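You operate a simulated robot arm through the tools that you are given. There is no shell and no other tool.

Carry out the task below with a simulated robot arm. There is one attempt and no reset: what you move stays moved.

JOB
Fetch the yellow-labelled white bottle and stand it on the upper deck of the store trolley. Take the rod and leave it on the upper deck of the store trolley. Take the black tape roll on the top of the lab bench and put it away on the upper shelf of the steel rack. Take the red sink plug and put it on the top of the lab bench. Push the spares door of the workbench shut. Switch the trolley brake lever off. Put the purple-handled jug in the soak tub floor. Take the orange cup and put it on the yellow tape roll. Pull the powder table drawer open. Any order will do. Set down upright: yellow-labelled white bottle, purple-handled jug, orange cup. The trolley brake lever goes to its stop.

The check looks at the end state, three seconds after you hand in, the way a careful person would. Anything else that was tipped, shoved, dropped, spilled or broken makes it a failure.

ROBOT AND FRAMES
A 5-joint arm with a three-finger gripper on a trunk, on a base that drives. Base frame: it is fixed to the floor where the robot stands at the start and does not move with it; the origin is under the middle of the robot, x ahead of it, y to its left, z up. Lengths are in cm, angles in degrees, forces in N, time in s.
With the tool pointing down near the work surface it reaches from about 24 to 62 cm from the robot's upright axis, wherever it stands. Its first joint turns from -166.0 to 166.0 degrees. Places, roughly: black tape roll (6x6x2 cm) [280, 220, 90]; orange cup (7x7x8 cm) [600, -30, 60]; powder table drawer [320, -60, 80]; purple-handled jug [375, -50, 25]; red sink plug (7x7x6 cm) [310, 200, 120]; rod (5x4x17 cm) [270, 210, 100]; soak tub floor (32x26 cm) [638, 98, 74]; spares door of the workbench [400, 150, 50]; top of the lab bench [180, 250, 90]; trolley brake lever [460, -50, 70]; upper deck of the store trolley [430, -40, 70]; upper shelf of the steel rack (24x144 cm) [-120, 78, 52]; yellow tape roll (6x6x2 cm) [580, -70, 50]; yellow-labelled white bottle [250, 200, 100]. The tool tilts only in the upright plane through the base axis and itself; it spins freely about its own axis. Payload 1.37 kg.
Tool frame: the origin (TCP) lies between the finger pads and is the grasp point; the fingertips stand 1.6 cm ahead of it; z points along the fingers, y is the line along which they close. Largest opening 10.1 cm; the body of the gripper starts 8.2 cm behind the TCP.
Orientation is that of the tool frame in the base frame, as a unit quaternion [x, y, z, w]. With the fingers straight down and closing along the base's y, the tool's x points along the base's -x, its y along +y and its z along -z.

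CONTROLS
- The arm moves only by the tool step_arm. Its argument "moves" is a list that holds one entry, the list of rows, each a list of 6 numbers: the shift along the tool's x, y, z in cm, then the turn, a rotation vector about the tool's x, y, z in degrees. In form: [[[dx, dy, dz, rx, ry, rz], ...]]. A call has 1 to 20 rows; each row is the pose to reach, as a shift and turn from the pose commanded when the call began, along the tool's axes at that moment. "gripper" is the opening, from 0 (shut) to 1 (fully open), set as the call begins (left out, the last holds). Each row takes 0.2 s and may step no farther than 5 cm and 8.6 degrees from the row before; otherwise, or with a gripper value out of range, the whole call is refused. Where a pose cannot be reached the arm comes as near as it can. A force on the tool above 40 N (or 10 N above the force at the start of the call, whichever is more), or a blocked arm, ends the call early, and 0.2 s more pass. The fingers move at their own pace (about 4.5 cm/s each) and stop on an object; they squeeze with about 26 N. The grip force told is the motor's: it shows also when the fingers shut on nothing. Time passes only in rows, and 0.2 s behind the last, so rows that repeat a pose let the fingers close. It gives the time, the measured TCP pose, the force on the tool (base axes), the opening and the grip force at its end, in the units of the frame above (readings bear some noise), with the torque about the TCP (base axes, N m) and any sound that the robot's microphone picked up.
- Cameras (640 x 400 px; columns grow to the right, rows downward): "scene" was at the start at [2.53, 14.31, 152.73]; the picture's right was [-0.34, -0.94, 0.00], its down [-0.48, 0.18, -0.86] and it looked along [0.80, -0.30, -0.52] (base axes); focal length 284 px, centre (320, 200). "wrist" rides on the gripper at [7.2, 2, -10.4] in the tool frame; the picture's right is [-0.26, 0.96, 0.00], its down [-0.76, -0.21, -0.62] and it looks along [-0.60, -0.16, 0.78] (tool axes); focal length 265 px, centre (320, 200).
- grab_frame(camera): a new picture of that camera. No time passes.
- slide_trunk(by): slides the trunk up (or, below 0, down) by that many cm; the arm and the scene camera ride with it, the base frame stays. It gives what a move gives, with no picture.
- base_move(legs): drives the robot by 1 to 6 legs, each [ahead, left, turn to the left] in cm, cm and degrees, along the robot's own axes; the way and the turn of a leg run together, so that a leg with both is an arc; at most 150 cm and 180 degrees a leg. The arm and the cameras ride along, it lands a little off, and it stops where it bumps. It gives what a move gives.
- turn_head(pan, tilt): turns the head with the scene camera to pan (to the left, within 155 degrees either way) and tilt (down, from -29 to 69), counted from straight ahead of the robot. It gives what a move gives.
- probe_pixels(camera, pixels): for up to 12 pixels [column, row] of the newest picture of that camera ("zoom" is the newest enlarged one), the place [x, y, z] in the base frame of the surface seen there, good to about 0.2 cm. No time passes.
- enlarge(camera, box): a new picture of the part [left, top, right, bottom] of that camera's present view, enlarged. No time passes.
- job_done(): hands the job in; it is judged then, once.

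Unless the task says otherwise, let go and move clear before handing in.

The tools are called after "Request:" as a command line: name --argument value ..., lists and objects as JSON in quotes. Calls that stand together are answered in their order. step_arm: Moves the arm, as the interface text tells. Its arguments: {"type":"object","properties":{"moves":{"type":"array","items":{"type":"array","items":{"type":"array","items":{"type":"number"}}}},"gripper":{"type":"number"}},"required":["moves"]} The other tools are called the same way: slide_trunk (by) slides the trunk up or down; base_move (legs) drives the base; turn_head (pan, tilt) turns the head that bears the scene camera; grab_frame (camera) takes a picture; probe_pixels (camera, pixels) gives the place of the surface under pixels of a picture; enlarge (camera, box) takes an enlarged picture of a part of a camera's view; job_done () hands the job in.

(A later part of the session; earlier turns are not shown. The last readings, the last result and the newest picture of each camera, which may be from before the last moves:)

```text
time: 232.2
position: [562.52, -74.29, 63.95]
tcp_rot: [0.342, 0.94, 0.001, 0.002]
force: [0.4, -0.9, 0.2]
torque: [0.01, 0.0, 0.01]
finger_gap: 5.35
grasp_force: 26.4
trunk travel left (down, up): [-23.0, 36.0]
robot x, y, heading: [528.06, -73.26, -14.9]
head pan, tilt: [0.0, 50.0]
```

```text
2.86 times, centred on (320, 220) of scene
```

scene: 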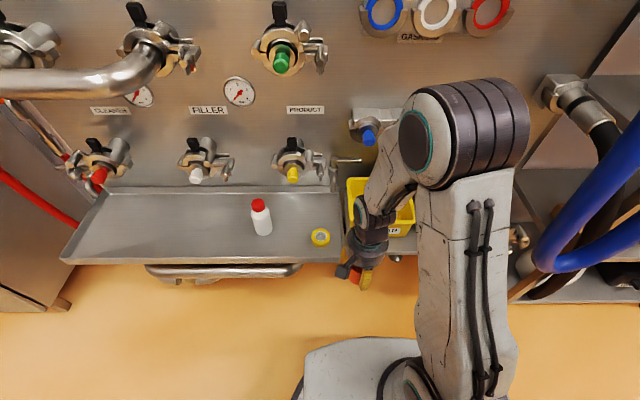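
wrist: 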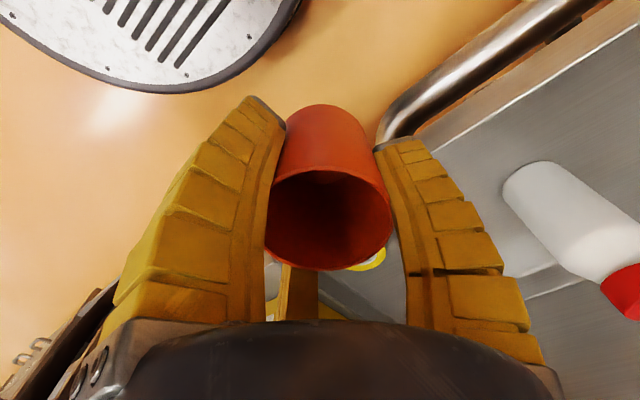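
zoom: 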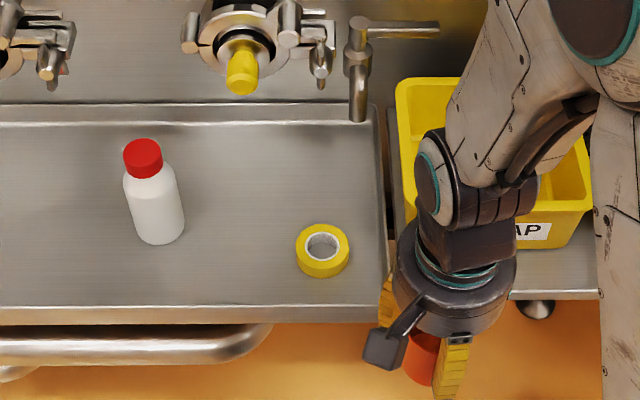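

The tape is now clearly visible at zoom (323,248). I'll probe its rim, the nozzles above it, and the tray's edges.

Request:
probe_pixels --camera "zoom" --pixels '[[299, 245], [347, 245], [323, 227], [323, 265], [323, 245], [242, 85], [360, 115], [150, 200], [380, 290], [330, 310], [305, 255], [341, 256]]'

```text
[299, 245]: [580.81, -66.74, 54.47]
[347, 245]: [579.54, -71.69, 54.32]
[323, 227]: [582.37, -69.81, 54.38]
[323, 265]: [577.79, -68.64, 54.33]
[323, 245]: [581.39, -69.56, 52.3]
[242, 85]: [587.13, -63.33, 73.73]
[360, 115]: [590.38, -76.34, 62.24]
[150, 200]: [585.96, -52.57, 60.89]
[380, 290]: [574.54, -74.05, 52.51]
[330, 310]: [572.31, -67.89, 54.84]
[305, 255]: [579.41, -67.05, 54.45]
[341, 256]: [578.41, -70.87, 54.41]
```

The tape's centre is (580.1,−69.2), top z 54.4. I'll carry the cup over it at z 64.

Request:
step_arm --moves '[[[-2.55, 3.8, 0, 0, 0, 0], [-5.1, 7.6, 0, 0, 0, 0], [-7.7, 11.4, 0, 0, 0, 0], [-10.22, 15.23, 0, 0, 0, 0], [-10.22, 15.23, 0, 0, 0, 0]]]' --gripper 0

Request:
grab_frame --camera "wrist"

Request:
enlarge --camera "scene" --box '[240, 130, 400, 290]'

```text
time: 233.4
position: [579.98, -69.48, 63.94]
tcp_rot: [0.342, 0.94, 0.001, 0.0]
force: [-7.3, -0.2, -2.3]
torque: [0.01, -0.48, -0.1]
finger_gap: 5.34
grasp_force: 26.1
trunk travel left (down, up): [-23.0, 36.0]
robot x, y, heading: [527.81, -73.0, -14.8]
head pan, tilt: [0.0, 50.0]
```

```text
taken
```

wrist: 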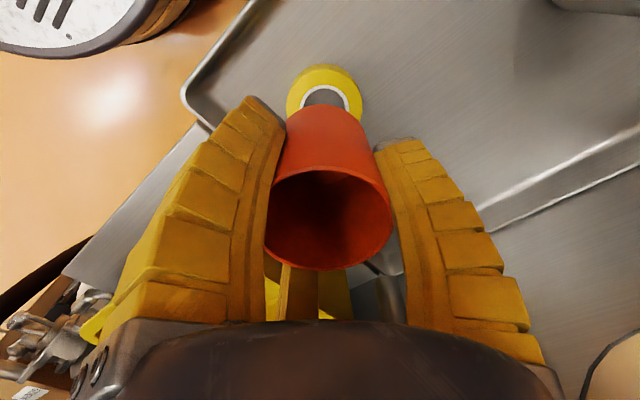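

```text
2.50 times, centred on (320, 210) of scene
```

zoom: 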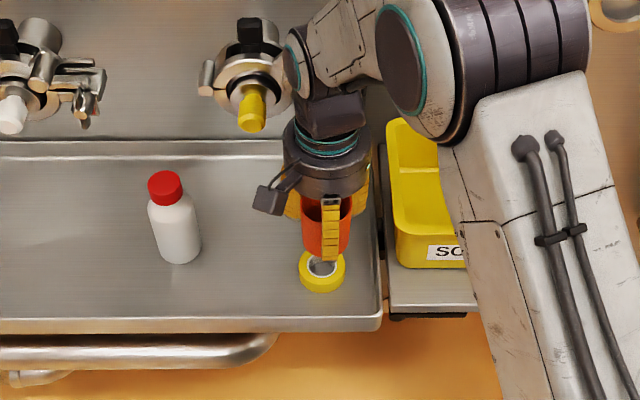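

There's a 7 N push along −x, so something on the hand touches fittings behind. I'll back off 3 cm toward the robot right away and check.

Request:
step_arm --moves '[[[2.3, -1.93, 0, 0, 0, 0], [3.1, -2.6, 0, 0, 0, 0], [3.1, -2.6, 0, 0, 0, 0]]]' --gripper 0

Request:
grab_frame --camera "scene"

Request:
enlarge --camera "scene" --box '[260, 130, 400, 250]'

```text
time: 234.2
position: [576.12, -69.27, 64.08]
tcp_rot: [0.342, 0.94, 0.001, 0.002]
force: [0.0, 0.2, -1.0]
torque: [-0.02, 0.0, -0.06]
finger_gap: 5.33
grasp_force: 26.2
trunk travel left (down, up): [-23.0, 36.0]
robot x, y, heading: [528.33, -73.06, -14.8]
head pan, tilt: [0.0, 50.0]
```

```text
taken
```

scene: 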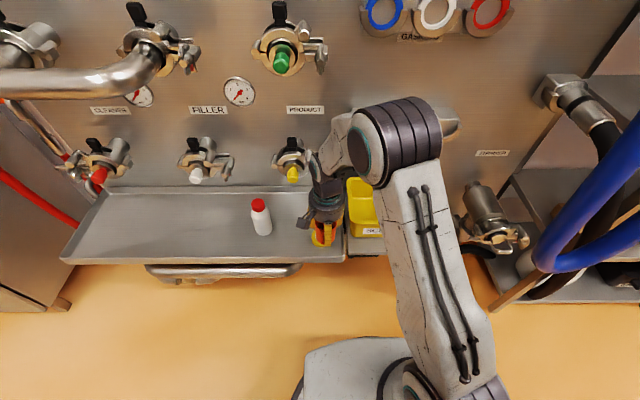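

```text
3.33 times, centred on (330, 190) of scene
```

zoom: 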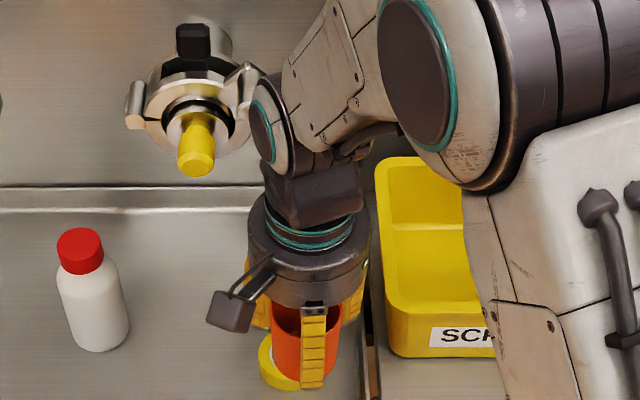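

I'll probe the clamp's right wing, the nozzle and the wrist to see what touched.

Request:
probe_pixels --camera "zoom" --pixels '[[245, 85], [240, 105], [225, 110], [195, 165], [255, 75], [135, 100], [265, 130], [255, 110], [300, 180], [230, 310], [275, 240], [195, 45]]'

Request:
grab_frame --camera "wrist"

```text
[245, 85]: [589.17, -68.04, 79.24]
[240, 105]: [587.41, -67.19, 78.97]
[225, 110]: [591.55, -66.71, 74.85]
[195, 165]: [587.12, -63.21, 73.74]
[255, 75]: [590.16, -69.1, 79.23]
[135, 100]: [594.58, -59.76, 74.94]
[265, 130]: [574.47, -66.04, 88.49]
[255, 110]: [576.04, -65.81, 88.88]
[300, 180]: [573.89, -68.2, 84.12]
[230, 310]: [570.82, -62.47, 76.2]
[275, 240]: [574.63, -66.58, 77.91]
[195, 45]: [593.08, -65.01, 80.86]
```

```text
taken
```

wrist: 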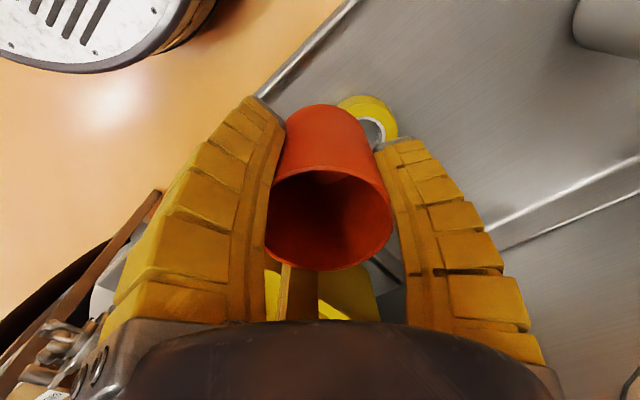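

The clamp's wing at (588,−68,79) is what the side box met. I'll retract 4 cm and spin the tool 130° counter-clockwise so no box points at the panel.

Request:
step_arm --moves '[[[3.07, -2.57, 0, 0, 0, 0], [3.07, -2.57, 0, 0, 0, -8.2], [3.07, -2.57, 0, 0, 0, -16.4], [3.07, -2.57, 0, 0, 0, -24.6], [3.07, -2.57, 0, 0, 0, -32.8], [3.07, -2.57, 0, 0, 0, -41], [3.07, -2.57, 0, 0, 0, -49.2], [3.07, -2.57, 0, 0, 0, -57.4], [3.07, -2.57, 0, 0, 0, -65.6], [3.07, -2.57, 0, 0, 0, -73.8], [3.07, -2.57, 0, 0, 0, -82], [3.07, -2.57, 0, 0, 0, -90.2], [3.07, -2.57, 0, 0, 0, -98.4], [3.07, -2.57, 0, 0, 0, -106.6], [3.07, -2.57, 0, 0, 0, -114.8], [3.07, -2.57, 0, 0, 0, -123], [3.07, -2.57, 0, 0, 0, -130], [3.07, -2.57, 0, 0, 0, -130]]]' --gripper 0

Request:
grab_frame --camera "scene"

Request:
grab_frame --camera "wrist"

```text
time: 238.0
position: [572.21, -69.25, 64.04]
tcp_rot: [0.707, -0.707, 0.002, -0.003]
force: [-0.2, 0.5, -0.6]
torque: [-0.04, -0.02, -0.01]
finger_gap: 5.33
grasp_force: 25.4
trunk travel left (down, up): [-23.0, 36.0]
robot x, y, heading: [527.84, -73.39, -15.0]
head pan, tilt: [0.0, 50.0]
```

```text
taken
```

scene: 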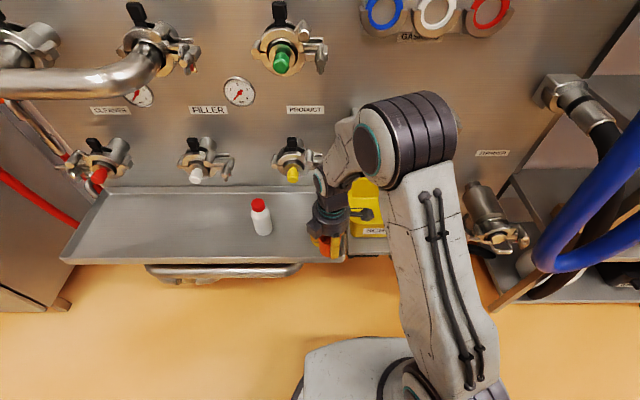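

```text
taken
```

wrist: 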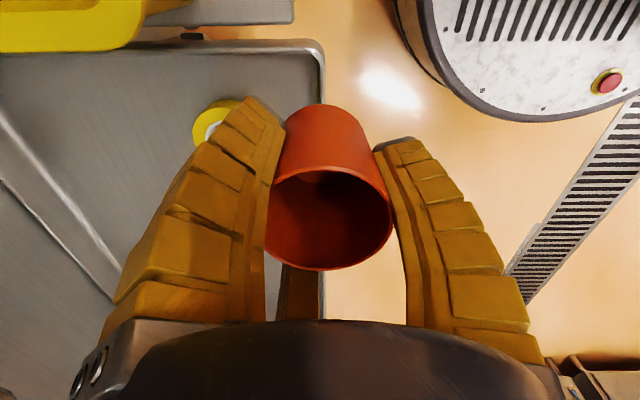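

The hand is now free on the panel side. I'll probe the scrap bin's top edge since the camera now sits on its side.

Request:
probe_pixels --camera "scene" --pixels '[[350, 182], [352, 215], [355, 225], [370, 183], [367, 216], [372, 212], [362, 208], [385, 228]]'

Request:
probe_pixels --camera "wrist" --pixels '[[140, 20], [100, 48], [130, 5], [60, 48], [215, 110], [196, 125], [20, 20]]'

```text
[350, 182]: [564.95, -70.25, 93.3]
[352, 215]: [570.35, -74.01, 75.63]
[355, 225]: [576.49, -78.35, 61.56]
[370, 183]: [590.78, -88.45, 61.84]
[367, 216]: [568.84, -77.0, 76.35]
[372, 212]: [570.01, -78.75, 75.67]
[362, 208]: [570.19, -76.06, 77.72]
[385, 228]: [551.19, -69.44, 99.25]
```

```text
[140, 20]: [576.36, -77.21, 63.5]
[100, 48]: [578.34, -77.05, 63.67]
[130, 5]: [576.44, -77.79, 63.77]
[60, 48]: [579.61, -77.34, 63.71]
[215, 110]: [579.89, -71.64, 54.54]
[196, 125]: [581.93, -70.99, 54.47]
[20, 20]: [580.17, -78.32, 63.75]
```

The bin's rim (z 63.7) stays well under the camera box. I'll move 7.9 cm toward the panel, over the tape.

Request:
step_arm --moves '[[[0, -4, 0, 0, 0, 0], [0, -7.9, 0, 0, 0, 0], [0, -7.9, 0, 0, 0, 0]]]' --gripper 0

Request:
grab_frame --camera "wrist"

Request:
enlarge --camera "scene" --box '[260, 150, 400, 270]'

```text
time: 238.8
position: [580.08, -69.11, 63.85]
tcp_rot: [-0.707, 0.707, -0.002, 0.002]
force: [-0.1, -0.6, -0.3]
torque: [-0.04, 0.01, -0.04]
finger_gap: 5.34
grasp_force: 25.9
trunk travel left (down, up): [-23.0, 36.0]
robot x, y, heading: [528.21, -73.04, -15.1]
head pan, tilt: [0.0, 50.0]
```

```text
taken
```

wrist: 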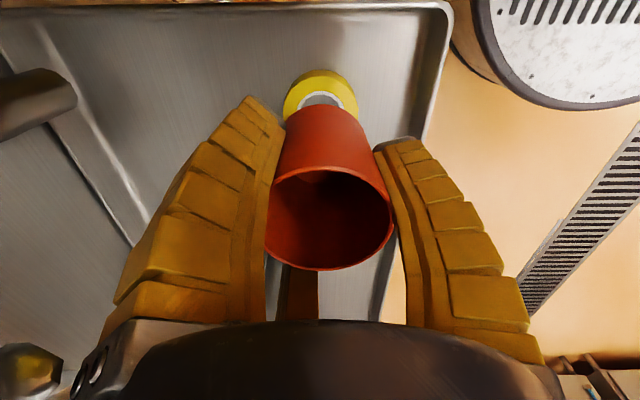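

```text
3.33 times, centred on (330, 210) of scene
```

zoom: 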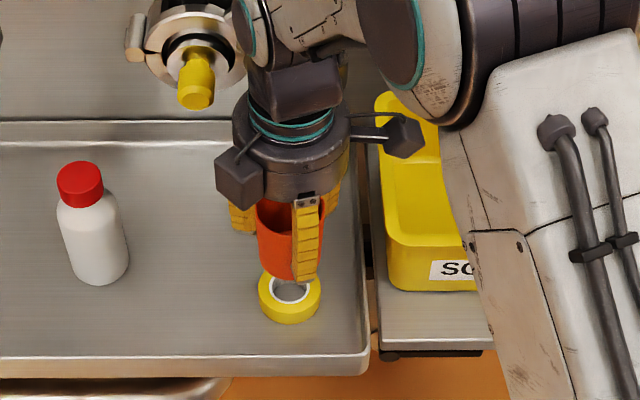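

No contact this time. I'll probe the visible part of the tape and the cup's base to fine-tune the alignment.

Request:
probe_pixels --camera "wrist" --pixels '[[320, 84], [288, 98], [355, 98], [300, 88], [340, 86], [320, 78], [310, 106], [335, 106], [325, 115], [290, 125]]'

Request:
probe_pixels --camera "zoom" --pixels '[[260, 290], [320, 290], [290, 318], [263, 300], [317, 300], [262, 265], [290, 280], [318, 262], [290, 292]]'

```text
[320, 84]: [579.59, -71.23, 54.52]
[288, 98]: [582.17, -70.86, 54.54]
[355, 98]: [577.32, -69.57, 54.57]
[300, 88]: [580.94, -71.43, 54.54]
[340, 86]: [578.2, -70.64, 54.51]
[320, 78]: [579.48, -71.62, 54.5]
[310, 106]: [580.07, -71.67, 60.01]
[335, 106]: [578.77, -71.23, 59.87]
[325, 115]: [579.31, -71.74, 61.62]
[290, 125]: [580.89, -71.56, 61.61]
```

```text
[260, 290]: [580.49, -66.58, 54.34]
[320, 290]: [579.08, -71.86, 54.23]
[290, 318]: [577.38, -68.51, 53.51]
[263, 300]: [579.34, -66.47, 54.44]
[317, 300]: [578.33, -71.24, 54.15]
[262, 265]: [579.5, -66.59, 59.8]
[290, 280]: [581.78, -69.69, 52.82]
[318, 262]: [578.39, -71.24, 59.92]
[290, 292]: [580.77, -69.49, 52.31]
```

The cup (centre about (580.0,−69.1)) is aligned with the tape (580.0,−69.2). I'll lower 4.4 cm, then ease into contact.

Request:
step_arm --moves '[[[0, 0, 2.2, 0, 0, 0], [0, 0, 4.2, 0, 0, 0], [0, 0, 4.2, 0, 0, 0]]]' --gripper 0

Request:
step_arm --moves '[[[0, 0, 0.4, 0, 0, 0], [0, 0, 0.8, 0, 0, 0], [0, 0, 0.8, 0, 0, 0]]]' --gripper 0

Request:
enlarge --camera "scene" --box '[260, 150, 400, 270]'

```text
time: 239.6
position: [579.94, -69.23, 59.64]
tcp_rot: [-0.707, 0.708, -0.001, 0.002]
force: [-1.0, 0.9, -0.5]
torque: [-0.02, 0.05, 0.01]
finger_gap: 5.36
grasp_force: 25.4
trunk travel left (down, up): [-23.0, 36.0]
robot x, y, heading: [528.2, -73.49, -14.9]
head pan, tilt: [0.0, 50.0]
```

```text
time: 240.4
position: [580.11, -69.24, 58.94]
tcp_rot: [-0.706, 0.708, -0.001, 0.002]
force: [0.3, -0.6, 0.1]
torque: [0.0, 0.03, 0.0]
finger_gap: 5.37
grasp_force: 26.2
trunk travel left (down, up): [-23.0, 36.0]
robot x, y, heading: [528.45, -72.91, -14.7]
head pan, tilt: [0.0, 50.0]
```

```text
3.33 times, centred on (330, 210) of scene
```

zoom: 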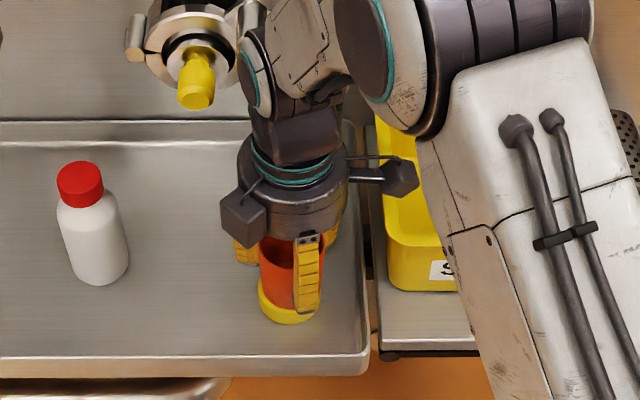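

Still hovering slightly. I'll lower in 0.3 cm steps until the force rises.

Request:
step_arm --moves '[[[0, 0, 0.3, 0, 0, 0], [0, 0, 0.3, 0, 0, 0]]]' --gripper 0

Request:
step_arm --moves '[[[0, 0, 0.3, 0, 0, 0], [0, 0, 0.3, 0, 0, 0]]]' --gripper 0

```text
time: 241.0
position: [580.0, -69.22, 58.81]
tcp_rot: [0.708, -0.706, 0.003, -0.003]
force: [-1.8, 2.7, 12.6]
torque: [0.12, 0.22, 0.0]
finger_gap: 5.35
grasp_force: 25.7
trunk travel left (down, up): [-23.0, 36.0]
robot x, y, heading: [528.13, -73.02, -14.9]
head pan, tilt: [0.0, 50.0]
```

```text
time: 241.6
position: [580.16, -69.16, 58.45]
tcp_rot: [-0.707, 0.708, -0.003, 0.004]
force: [-0.1, -1.0, 16.3]
torque: [0.01, 0.01, 0.01]
finger_gap: 5.38
grasp_force: 25.7
trunk travel left (down, up): [-23.0, 36.0]
robot x, y, heading: [527.96, -73.06, -14.9]
head pan, tilt: [0.0, 50.0]
```

The cup sits on the tape (16 N). I'll ease up 0.3 cm and open the fingers.

Request:
step_arm --moves '[[[0, 0, -0.3, 0, 0, 0], [0, 0, -0.3, 0, 0, 0]]]' --gripper 0

Request:
step_arm --moves '[[[0, 0, 0, 0, 0, 0], [0, 0, 0, 0, 0, 0], [0, 0, 0, 0, 0, 0], [0, 0, 0, 0, 0, 0]]]' --gripper 0.85

Request:
grab_frame --camera "wrist"

Request:
enlarge --camera "scene" --box '[260, 150, 400, 270]'

```text
time: 242.2
position: [579.95, -69.18, 58.53]
tcp_rot: [0.707, -0.707, 0.001, 0.0]
force: [0.2, -0.6, 2.7]
torque: [0.0, -0.08, 0.01]
finger_gap: 5.37
grasp_force: 25.9
trunk travel left (down, up): [-23.0, 36.0]
robot x, y, heading: [528.15, -73.34, -15.0]
head pan, tilt: [0.0, 50.0]
```

```text
time: 243.2
position: [580.15, -69.27, 58.61]
tcp_rot: [-0.706, 0.708, -0.002, 0.002]
force: [0.2, 0.2, -0.5]
torque: [-0.02, -0.02, 0.0]
finger_gap: 8.74
grasp_force: 1.6
trunk travel left (down, up): [-23.0, 36.0]
robot x, y, heading: [527.94, -73.24, -14.7]
head pan, tilt: [0.0, 50.0]
```

```text
taken
```

wrist: 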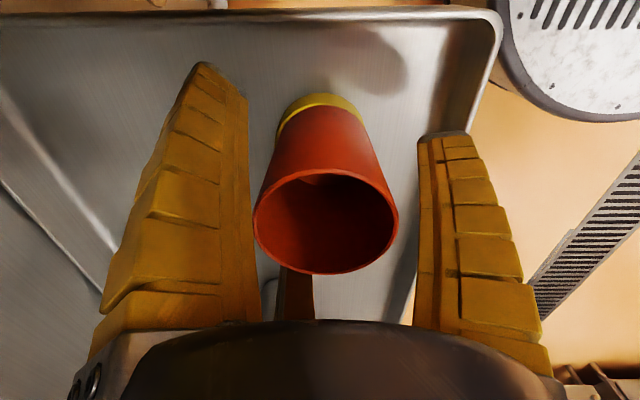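

```text
3.33 times, centred on (330, 210) of scene
```

zoom: 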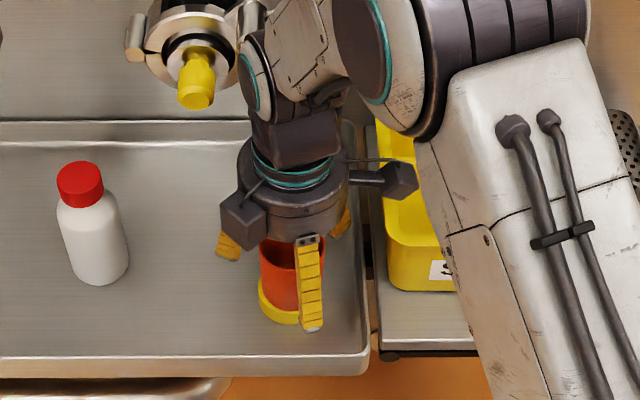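

The cup stands on the tape, concentric with it. I'll rise 8 cm and retract.

Request:
step_arm --moves '[[[0, 0, -2, 0, 0, 0], [0, 0, -5, 0, 0, 0], [0, 0, -8, 0, 0, 0], [0, 0, -8, 0, 0, 0]]]' --gripper 0.85

Request:
step_arm --moves '[[[0, 4.5, 0, 0, 0, 0], [0, 9, 0, 0, 0, 0], [0, 13.5, 0, 0, 0, 0], [0, 18, 0, 0, 0, 0], [0, 18, 0, 0, 0, 0]]]' --gripper 0.6

Request:
grab_frame --camera "scene"

Request:
enlarge --camera "scene" --box '[240, 130, 400, 270]'

```text
time: 244.2
position: [580.27, -69.07, 66.84]
tcp_rot: [-0.706, 0.708, -0.002, 0.001]
force: [0.4, -0.2, 0.2]
torque: [0.01, 0.01, -0.02]
finger_gap: 8.75
grasp_force: 1.9
trunk travel left (down, up): [-23.0, 36.0]
robot x, y, heading: [528.15, -72.94, -15.0]
head pan, tilt: [0.0, 50.0]
```

```text
time: 245.4
position: [561.95, -68.88, 66.61]
tcp_rot: [-0.706, 0.708, -0.001, 0.002]
force: [-0.3, 0.0, -0.2]
torque: [-0.06, -0.01, 0.01]
finger_gap: 6.44
grasp_force: 2.7
trunk travel left (down, up): [-23.0, 36.0]
robot x, y, heading: [528.24, -73.03, -14.8]
head pan, tilt: [0.0, 50.0]
```

```text
taken
```

scene: 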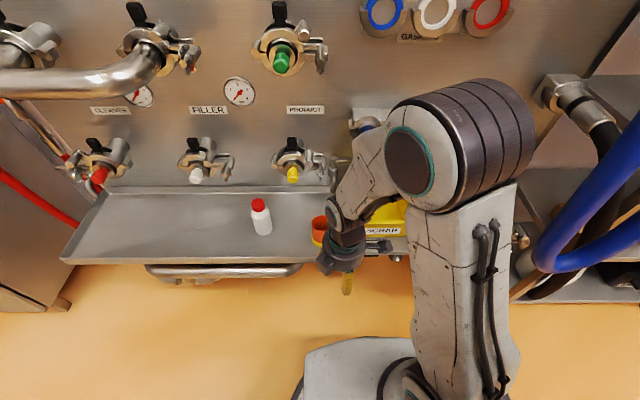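

```text
2.86 times, centred on (320, 200) of scene
```

zoom: 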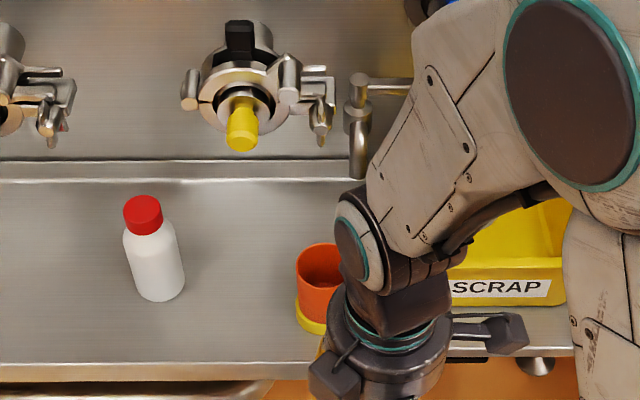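

The cup stands well on the tape. Next I'll raise the trunk and look back toward the powder table's far side for the drawer.

Request:
slide_trunk --by 30

Request:
turn_head --pan -150 --tilt 25

Request:
grab_frame --camera "scene"

Request:
turn_head --pan -110 --tilt 25

Request:
grab_frame --camera "scene"

```text
time: 248.4
position: [562.22, -68.89, 96.6]
tcp_rot: [-0.706, 0.708, -0.001, 0.003]
force: [0.6, 0.4, -0.1]
torque: [-0.01, 0.03, 0.01]
finger_gap: 6.41
grasp_force: 2.4
trunk travel left (down, up): [-53.0, 6.0]
robot x, y, heading: [527.72, -72.82, -14.7]
head pan, tilt: [0.0, 50.0]
```

```text
time: 250.7
position: [562.08, -68.92, 96.61]
tcp_rot: [-0.706, 0.708, -0.002, 0.003]
force: [0.4, -0.1, 0.0]
torque: [0.01, 0.02, -0.01]
finger_gap: 6.4
grasp_force: 2.0
trunk travel left (down, up): [-53.0, 6.0]
robot x, y, heading: [528.24, -73.12, -14.9]
head pan, tilt: [-150.0, 25.0]
```

```text
taken
```

scene: 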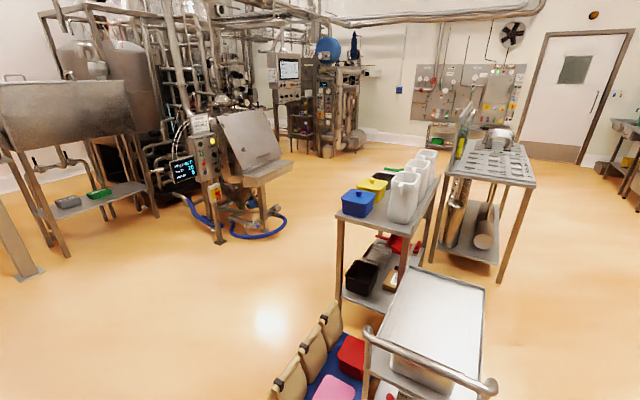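

```text
time: 251.8
position: [562.02, -68.75, 96.39]
tcp_rot: [-0.706, 0.708, -0.002, 0.002]
force: [-0.2, 0.3, -0.7]
torque: [-0.05, -0.01, 0.04]
finger_gap: 6.4
grasp_force: 2.4
trunk travel left (down, up): [-53.0, 6.0]
robot x, y, heading: [527.93, -72.81, -14.9]
head pan, tilt: [-110.0, 25.0]
```

```text
taken
```

scene: 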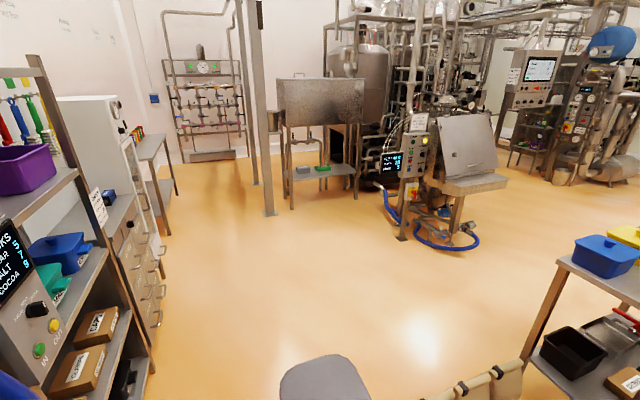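

I'll look again toward the powder table and probe the bags, hopper, hose and table positions for a safe path.

Request:
turn_head --pan -145 --tilt 30

Request:
grab_frame --camera "scene"

```text
time: 252.8
position: [562.05, -68.83, 96.49]
tcp_rot: [-0.706, 0.708, -0.002, 0.003]
force: [0.5, -0.3, 0.0]
torque: [0.01, 0.02, -0.04]
finger_gap: 6.39
grasp_force: 2.9
trunk travel left (down, up): [-53.0, 6.0]
robot x, y, heading: [528.07, -73.32, -14.7]
head pan, tilt: [-145.0, 30.0]
```

```text
taken
```

scene: 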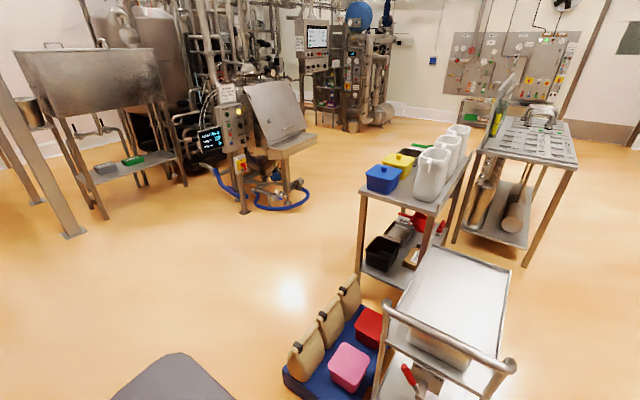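

The red brake lever with a plate shows at (415,378). I'll enlarge it, and probe obstacles.

Request:
enlarge --camera "scene" --box '[370, 320, 450, 400]'

Request:
probe_pixels --camera "scene" --pixels '[[285, 375], [295, 395], [345, 280], [360, 275], [243, 212], [300, 205], [260, 208], [315, 150], [360, 240], [72, 235], [372, 187], [400, 180]]'

```text
5.00 times, centred on (410, 360) of scene
```

zoom: 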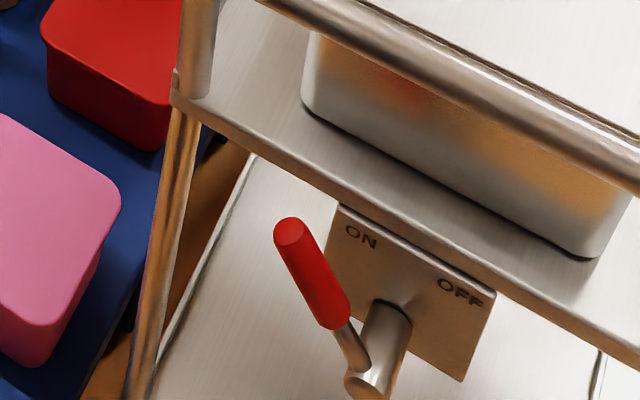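

```text
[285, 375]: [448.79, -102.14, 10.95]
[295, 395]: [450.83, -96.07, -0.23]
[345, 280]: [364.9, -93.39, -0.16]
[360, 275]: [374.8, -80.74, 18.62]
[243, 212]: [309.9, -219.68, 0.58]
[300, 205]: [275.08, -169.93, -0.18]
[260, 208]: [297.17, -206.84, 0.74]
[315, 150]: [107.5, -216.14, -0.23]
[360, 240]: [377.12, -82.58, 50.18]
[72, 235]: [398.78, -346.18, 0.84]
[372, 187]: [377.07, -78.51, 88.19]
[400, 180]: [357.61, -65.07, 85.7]
```

The brake plate reads ON at left and OFF at right, with the lever now at ON. The corridor on the table's far side is free, so I'll strafe and back along it to reach the drawer side.

Request:
base_move --legs '[[-29, -86, 0], [-90, 0, 0], [-75, 0, 0]]'

Request:
turn_head --pan 90 --tilt 35

Request:
grab_frame --camera "scene"

```text
time: 265.9
position: [347.9, -105.27, 96.55]
tcp_rot: [0.71, -0.704, 0.001, -0.003]
force: [-0.7, -0.1, -0.5]
torque: [0.01, 0.01, 0.04]
finger_gap: 6.4
grasp_force: 2.5
trunk travel left (down, up): [-53.0, 6.0]
robot x, y, heading: [314.11, -109.66, -14.5]
head pan, tilt: [-145.0, 30.0]
```

```text
time: 269.2
position: [347.89, -105.25, 96.49]
tcp_rot: [0.71, -0.704, 0.002, -0.003]
force: [0.2, 0.2, 0.3]
torque: [0.01, 0.02, -0.02]
finger_gap: 6.4
grasp_force: 2.2
trunk travel left (down, up): [-53.0, 6.0]
robot x, y, heading: [313.98, -110.02, -14.3]
head pan, tilt: [90.0, 35.0]
```

```text
taken
```

scene: 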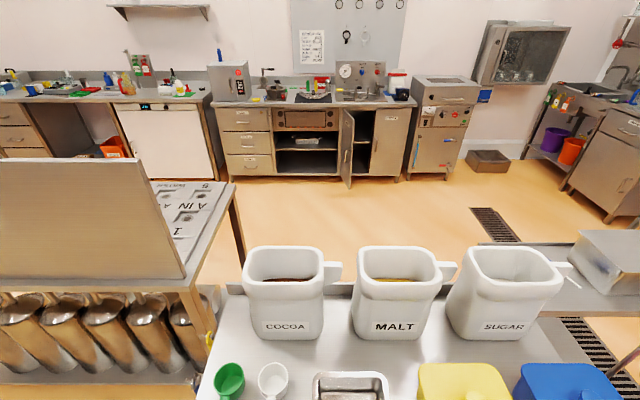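

I'm beside the powder table; I'll move 16 cm away from it, then turn to face it and look down at its front for the drawer.

Request:
base_move --legs '[[0, -17, 0], [0, 0, 90]]'

Request:
turn_head --pan 0 --tilt 45

Request:
grab_frame --camera "scene"

```text
time: 274.6
position: [303.62, -92.56, 96.55]
tcp_rot: [1.0, 0.03, -0.001, -0.002]
force: [1.1, 0.0, 0.3]
torque: [-0.01, -0.03, 0.01]
finger_gap: 6.38
grasp_force: 2.8
trunk travel left (down, up): [-53.0, 6.0]
robot x, y, heading: [309.63, -126.16, 78.4]
head pan, tilt: [90.0, 35.0]
```

```text
time: 276.2
position: [303.68, -92.5, 96.55]
tcp_rot: [1.0, 0.029, -0.001, -0.003]
force: [-0.4, 0.2, -0.2]
torque: [0.01, 0.03, 0.02]
finger_gap: 6.39
grasp_force: 2.6
trunk travel left (down, up): [-53.0, 6.0]
robot x, y, heading: [309.93, -126.31, 78.3]
head pan, tilt: [0.0, 45.0]
```

```text
taken
```

scene: 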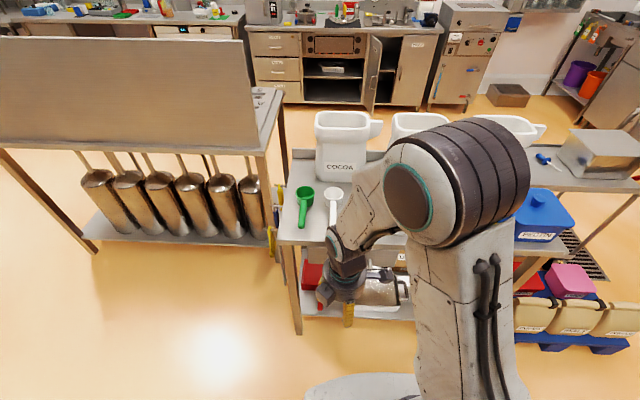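

The arm hides the table's front. I'll lower the trunk 40 cm and swing the view to see the front face.

Request:
slide_trunk --by -38

Request:
turn_head --pan -5 --tilt 25

Request:
grab_frame --camera "scene"

```text
time: 279.9
position: [303.79, -92.59, 58.53]
tcp_rot: [1.0, 0.03, -0.001, -0.003]
force: [0.9, -0.5, 0.1]
torque: [0.0, -0.01, 0.01]
finger_gap: 6.42
grasp_force: 2.3
trunk travel left (down, up): [-15.0, 44.0]
robot x, y, heading: [310.03, -126.12, 78.4]
head pan, tilt: [0.0, 45.0]
```

```text
time: 280.7
position: [303.64, -92.51, 58.55]
tcp_rot: [1.0, 0.029, 0.0, -0.003]
force: [1.0, -0.1, 0.4]
torque: [0.0, -0.04, 0.02]
finger_gap: 6.4
grasp_force: 2.2
trunk travel left (down, up): [-15.0, 44.0]
robot x, y, heading: [309.9, -126.28, 78.6]
head pan, tilt: [-5.0, 25.0]
```

```text
taken
```

scene: 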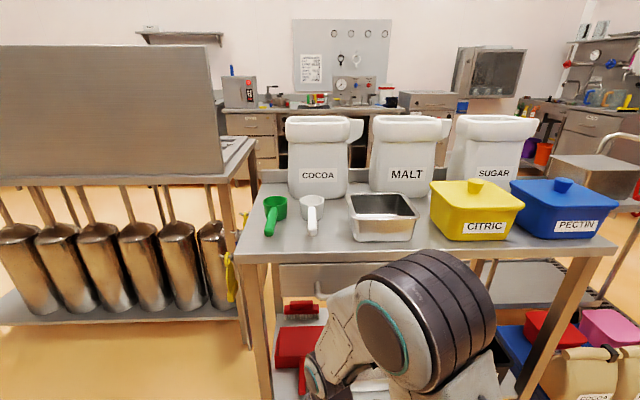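

A drawer panel shows under the table top around (305,278), partly hidden by the elbow. I'll enlarge.

Request:
enlarge --camera "scene" --box '[230, 190, 420, 340]'

Request:
probe_pixels --camera "scene" --pixels '[[300, 277], [330, 275], [300, 262], [245, 262], [450, 262], [600, 252], [320, 292], [480, 275], [250, 240], [365, 235], [570, 260], [515, 280]]'

```text
2.67 times, centred on (325, 265) of scene
```

zoom: 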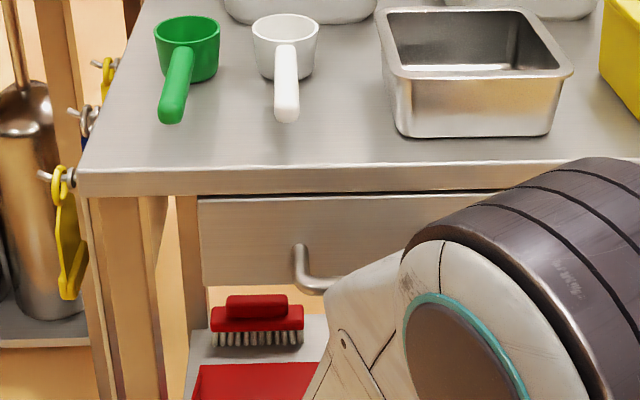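

```text
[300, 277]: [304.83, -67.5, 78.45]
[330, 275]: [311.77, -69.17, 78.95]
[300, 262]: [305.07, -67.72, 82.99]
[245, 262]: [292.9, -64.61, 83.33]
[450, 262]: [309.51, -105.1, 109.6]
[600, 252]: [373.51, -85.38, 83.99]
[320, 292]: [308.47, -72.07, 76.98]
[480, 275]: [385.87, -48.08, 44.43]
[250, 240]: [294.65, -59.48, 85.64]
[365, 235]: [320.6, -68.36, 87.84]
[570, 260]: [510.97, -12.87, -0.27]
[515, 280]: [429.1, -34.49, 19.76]
```

The drawer's front is at about v=10.9 with a bar handle at z≈77 starting near (308.5,−72). I'll swing the arm to the right to see the whole handle.

Request:
step_arm --moves '[[[4.86, -0.28, 0, 0, 0, 8.2], [9.75, 0.16, 0, 0, 0, 16.4], [14.5, 1.3, 0, 0, 0, 24.6], [19.06, 3.11, 0, 0, 0, 32.8], [23.3, 5.54, 0, 0, 0, 41], [27.2, 8.56, 0, 0, 0, 49.2], [30.6, 12.1, 0, 0, 0, 57.4], [33.4, 16.05, 0, 0, 0, 65.5]]]' --gripper 0.5

Request:
grab_frame --camera "scene"

Request:
enlarge --camera "scene" --box '[230, 190, 470, 340]'

```text
time: 282.5
position: [338.05, -106.42, 58.15]
tcp_rot: [0.856, -0.517, 0.001, -0.001]
force: [-0.8, 0.6, -0.3]
torque: [0.0, 0.01, -0.01]
finger_gap: 5.44
grasp_force: 2.8
trunk travel left (down, up): [-15.0, 44.0]
robot x, y, heading: [309.7, -126.03, 78.3]
head pan, tilt: [-5.0, 25.0]
```

```text
taken
```

scene: 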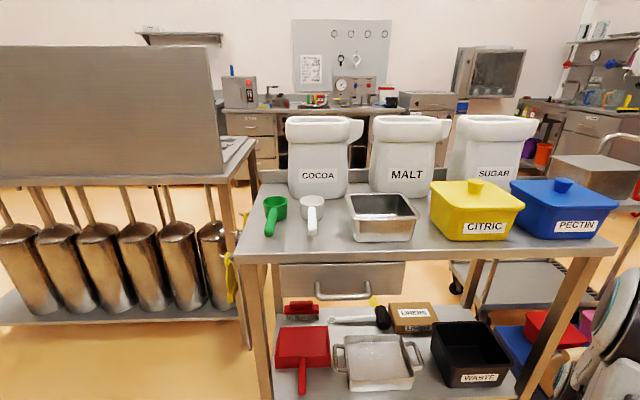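

```text
2.67 times, centred on (350, 265) of scene
```

zoom: 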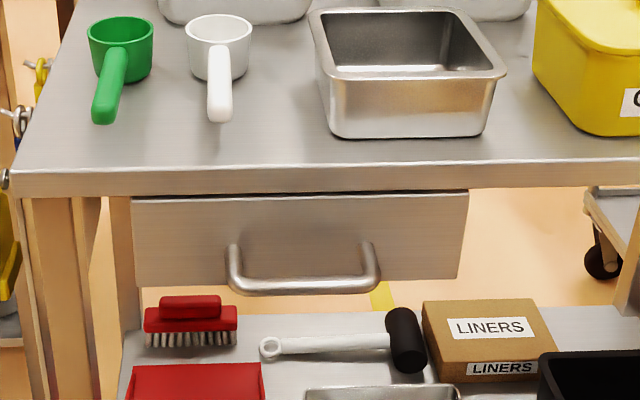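

The drawer and its bar handle are fully visible now (zoom 230–378, 285). I'll probe the handle bar and drawer front.

Request:
probe_pixels --camera "zoom" --pixels '[[240, 288], [300, 287], [370, 286], [300, 283], [300, 291], [234, 250], [372, 250], [300, 240], [140, 230], [465, 230], [300, 260], [400, 165]]'

Request:
probe_pixels --camera "zoom" --pixels '[[100, 180], [600, 175], [400, 130], [330, 130], [485, 130], [110, 120], [218, 118], [300, 275], [350, 276], [250, 277], [300, 195], [590, 135]]'

```text
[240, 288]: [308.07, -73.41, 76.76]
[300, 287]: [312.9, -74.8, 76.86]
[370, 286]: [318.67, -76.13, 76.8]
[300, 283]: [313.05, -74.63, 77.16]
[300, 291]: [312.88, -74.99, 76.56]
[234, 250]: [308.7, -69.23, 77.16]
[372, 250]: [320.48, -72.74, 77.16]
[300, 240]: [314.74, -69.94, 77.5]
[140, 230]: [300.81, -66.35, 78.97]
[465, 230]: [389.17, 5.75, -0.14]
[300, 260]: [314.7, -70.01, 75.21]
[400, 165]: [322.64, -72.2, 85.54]
```

```text
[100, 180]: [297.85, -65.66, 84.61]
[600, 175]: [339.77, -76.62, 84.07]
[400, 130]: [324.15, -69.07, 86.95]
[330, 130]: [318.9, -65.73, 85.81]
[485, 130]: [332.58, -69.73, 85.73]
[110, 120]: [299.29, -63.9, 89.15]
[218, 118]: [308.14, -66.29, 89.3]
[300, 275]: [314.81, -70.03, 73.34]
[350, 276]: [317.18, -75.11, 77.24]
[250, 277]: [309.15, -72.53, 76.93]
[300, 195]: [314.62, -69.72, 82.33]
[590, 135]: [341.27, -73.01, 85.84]
```

The bar's centre is about (313.3,−74.3,76.6), 4.4 cm in front of the table edge. I'll align the base with it.

Request:
base_move --legs '[[0, 0, -2.9], [5, 9.6, 0]]'

```text
time: 284.1
position: [330.97, -100.7, 58.04]
tcp_rot: [0.844, -0.537, 0.0, -0.001]
force: [0.0, 0.0, 0.1]
torque: [0.0, 0.0, 0.04]
finger_gap: 5.42
grasp_force: 2.9
trunk travel left (down, up): [-15.0, 44.0]
robot x, y, heading: [302.06, -119.07, 75.7]
head pan, tilt: [-5.0, 25.0]
```

I'm lined up (u=322). I'll swing the arm back to point at the handle with the tool's closing line perpendicular to the bar, then raise the trunk.

Request:
step_arm --moves '[[[-3.67, 0.64, 0, 0, 0, -7.27], [-7.21, 1.7, 0, 0, 0, -14.5], [-10.63, 3.15, 0, 0, 0, -21.8], [-13.87, 4.96, 0, 0, 0, -29.1], [-16.91, 7.11, 0, 0, 0, -36.4], [-19.68, 9.56, 0, 0, 0, -43.6], [-22.2, 12.35, 0, 0, 0, -50.9], [-22.2, 12.35, 0, 0, 0, -50.9]]]' --gripper 0.5

Request:
slide_trunk --by 28

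Request:
grab_frame --camera "wrist"

Request:
grab_frame --camera "scene"

```text
time: 285.9
position: [310.21, -85.92, 58.01]
tcp_rot: [0.992, -0.122, 0.0, -0.002]
force: [-0.1, -0.2, 0.6]
torque: [-0.01, -0.01, 0.03]
finger_gap: 5.43
grasp_force: 2.5
trunk travel left (down, up): [-15.0, 44.0]
robot x, y, heading: [301.68, -118.91, 75.5]
head pan, tilt: [-5.0, 25.0]
```

```text
time: 288.8
position: [310.33, -85.89, 86.08]
tcp_rot: [0.992, -0.122, 0.0, 0.0]
force: [1.2, -0.1, 0.1]
torque: [0.02, 0.0, 0.02]
finger_gap: 5.43
grasp_force: 2.2
trunk travel left (down, up): [-43.0, 16.0]
robot x, y, heading: [301.73, -118.86, 75.5]
head pan, tilt: [-5.0, 25.0]
```

```text
taken
```

wrist: 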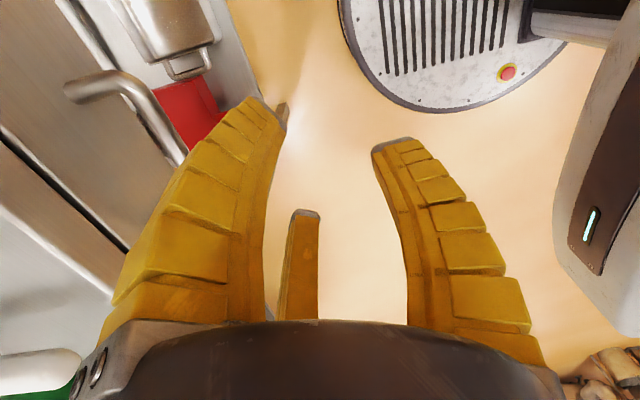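

```text
taken
```

scene: 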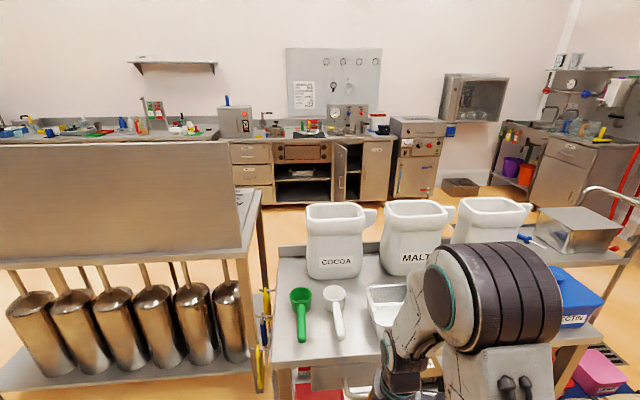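

The handle is at wrist (140,110). I'll open to 0.65, tilt the tool 20° outward and move to a pre-grasp point above-front of the bar.

Request:
step_arm --moves '[[[0, -3.07, 0.73, 6.7, 0, 0], [0, -6.14, 1.47, 13.4, 0, 0], [0, -9.21, 2.2, 20, 0, 0], [0, -9.21, 2.2, 20, 0, 0]]]' --gripper 0.65

Request:
grab_frame --camera "wrist"

Request:
turn_head --pan -15 --tilt 55

Request:
grab_frame --camera "scene"

```text
time: 289.8
position: [312.78, -76.75, 83.86]
tcp_rot: [0.977, -0.12, 0.023, -0.172]
force: [0.9, 0.4, 0.4]
torque: [-0.04, 0.0, -0.03]
finger_gap: 6.87
grasp_force: 2.6
trunk travel left (down, up): [-43.0, 16.0]
robot x, y, heading: [301.7, -118.89, 75.9]
head pan, tilt: [-5.0, 25.0]
```

```text
taken
```

wrist: 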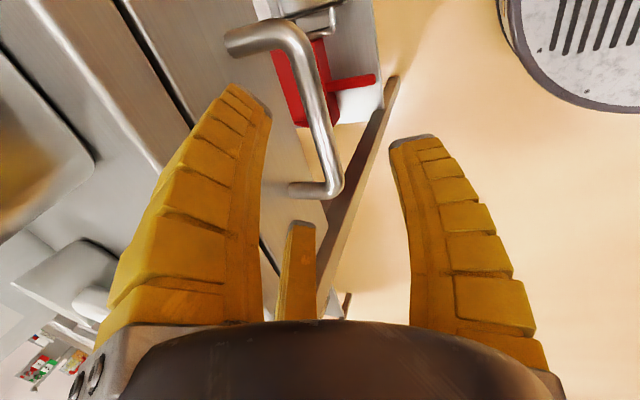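

```text
time: 290.7
position: [312.91, -76.73, 83.83]
tcp_rot: [0.977, -0.12, 0.023, -0.172]
force: [-0.2, -0.7, 0.8]
torque: [-0.02, -0.02, 0.02]
finger_gap: 6.87
grasp_force: 2.3
trunk travel left (down, up): [-43.0, 16.0]
robot x, y, heading: [301.71, -119.1, 75.6]
head pan, tilt: [-15.0, 55.0]
```

```text
taken
```

scene: 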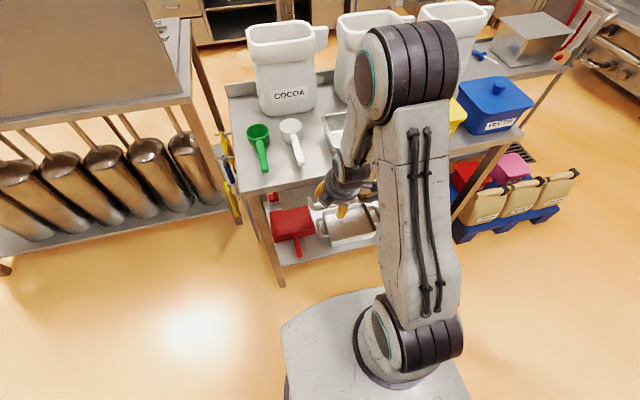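

The bar runs right through the aim point (wrist 320,123). I'll advance 7.8 cm along the tool axis in steps.

Request:
step_arm --moves '[[[0, 0, 2.5, 0, 0, 0], [0, 0, 5, 0, 0, 0], [0, 0, 7, 0, 0, 0], [0, 0, 7.8, 0, 0, 0], [0, 0, 7.8, 0, 0, 0]]]' --gripper 0.65

Request:
grab_frame --camera "wrist"

```text
time: 291.9
position: [313.19, -74.43, 76.72]
tcp_rot: [0.977, -0.121, 0.022, -0.172]
force: [-0.8, 0.1, 0.6]
torque: [-0.02, 0.01, -0.01]
finger_gap: 6.87
grasp_force: 1.9
trunk travel left (down, up): [-43.0, 16.0]
robot x, y, heading: [301.89, -119.12, 75.8]
head pan, tilt: [-15.0, 55.0]
```

```text
taken
```

wrist: 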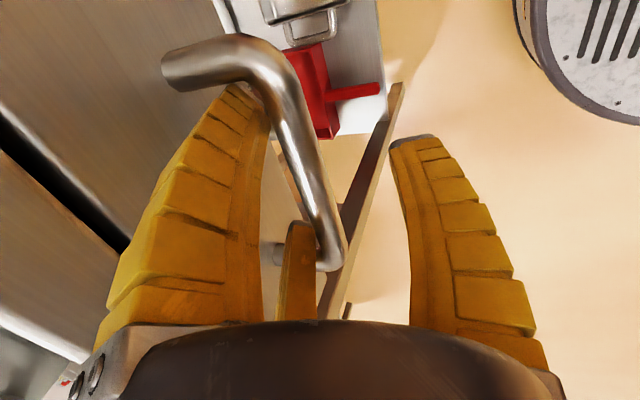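

The bar lies between the fingers. I'll close the gripper on it.

Request:
step_arm --moves '[[[0, 0, 0, 0, 0, 0], [0, 0, 0, 0, 0, 0], [0, 0, 0, 0, 0, 0], [0, 0, 0, 0, 0, 0], [0, 0, 0, 0, 0, 0]]]' --gripper 0

Request:
grab_frame --camera "wrist"

```text
time: 293.1
position: [313.28, -74.43, 76.67]
tcp_rot: [0.977, -0.121, 0.022, -0.172]
force: [-1.4, 5.5, 0.3]
torque: [0.0, 0.16, -0.23]
finger_gap: 2.08
grasp_force: 27.7
trunk travel left (down, up): [-43.0, 16.0]
robot x, y, heading: [302.09, -118.88, 75.4]
head pan, tilt: [-15.0, 55.0]
```

```text
taken
```

wrist: 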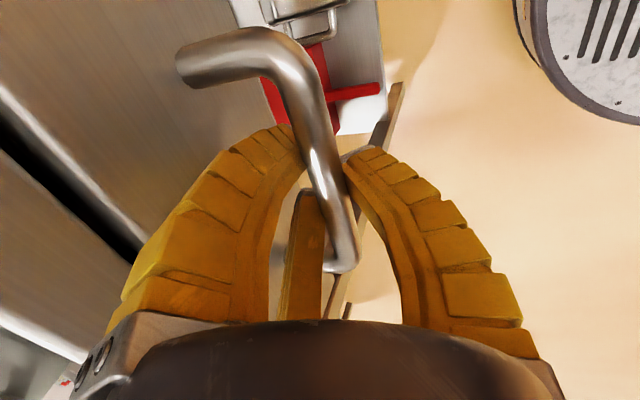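

The bar is gripped. I'll pull by driving back 8 cm and check.

Request:
base_move --legs '[[-8, 0, 0]]'

Request:
grab_frame --camera "wrist"

Request:
grab_frame --camera "scene"

```text
time: 294.2
position: [311.21, -82.09, 76.63]
tcp_rot: [0.977, -0.121, 0.022, -0.172]
force: [-3.8, 0.4, -6.5]
torque: [0.03, 0.24, -0.28]
finger_gap: 1.98
grasp_force: 27.9
trunk travel left (down, up): [-43.0, 16.0]
robot x, y, heading: [299.56, -126.06, 75.6]
head pan, tilt: [-15.0, 55.0]
```

```text
taken
```

wrist: 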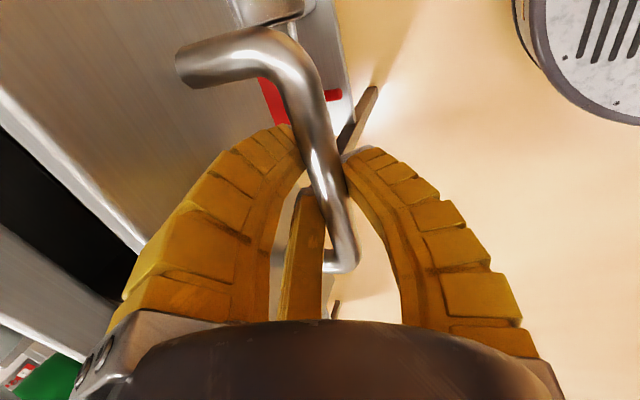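

```text
taken
```

scene: 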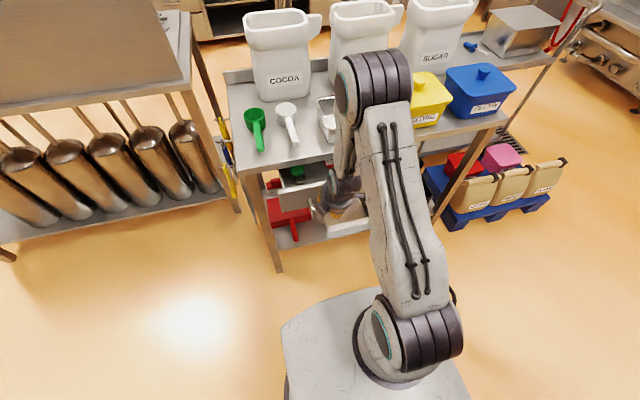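

The drawer is sliding out (8 cm so far, with something green inside). I'll pull 8 cm more.

Request:
base_move --legs '[[-8, 0, 0]]'

Request:
grab_frame --camera "scene"

```text
time: 295.2
position: [309.2, -89.78, 76.74]
tcp_rot: [0.978, -0.119, 0.022, -0.171]
force: [6.4, -2.6, -5.7]
torque: [0.04, 0.1, -0.46]
finger_gap: 1.98
grasp_force: 27.9
trunk travel left (down, up): [-43.0, 16.0]
robot x, y, heading: [298.07, -134.21, 75.9]
head pan, tilt: [-15.0, 55.0]
```

```text
taken
```

scene: 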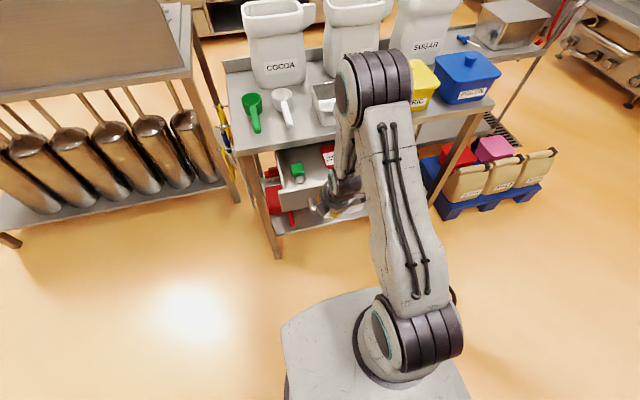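

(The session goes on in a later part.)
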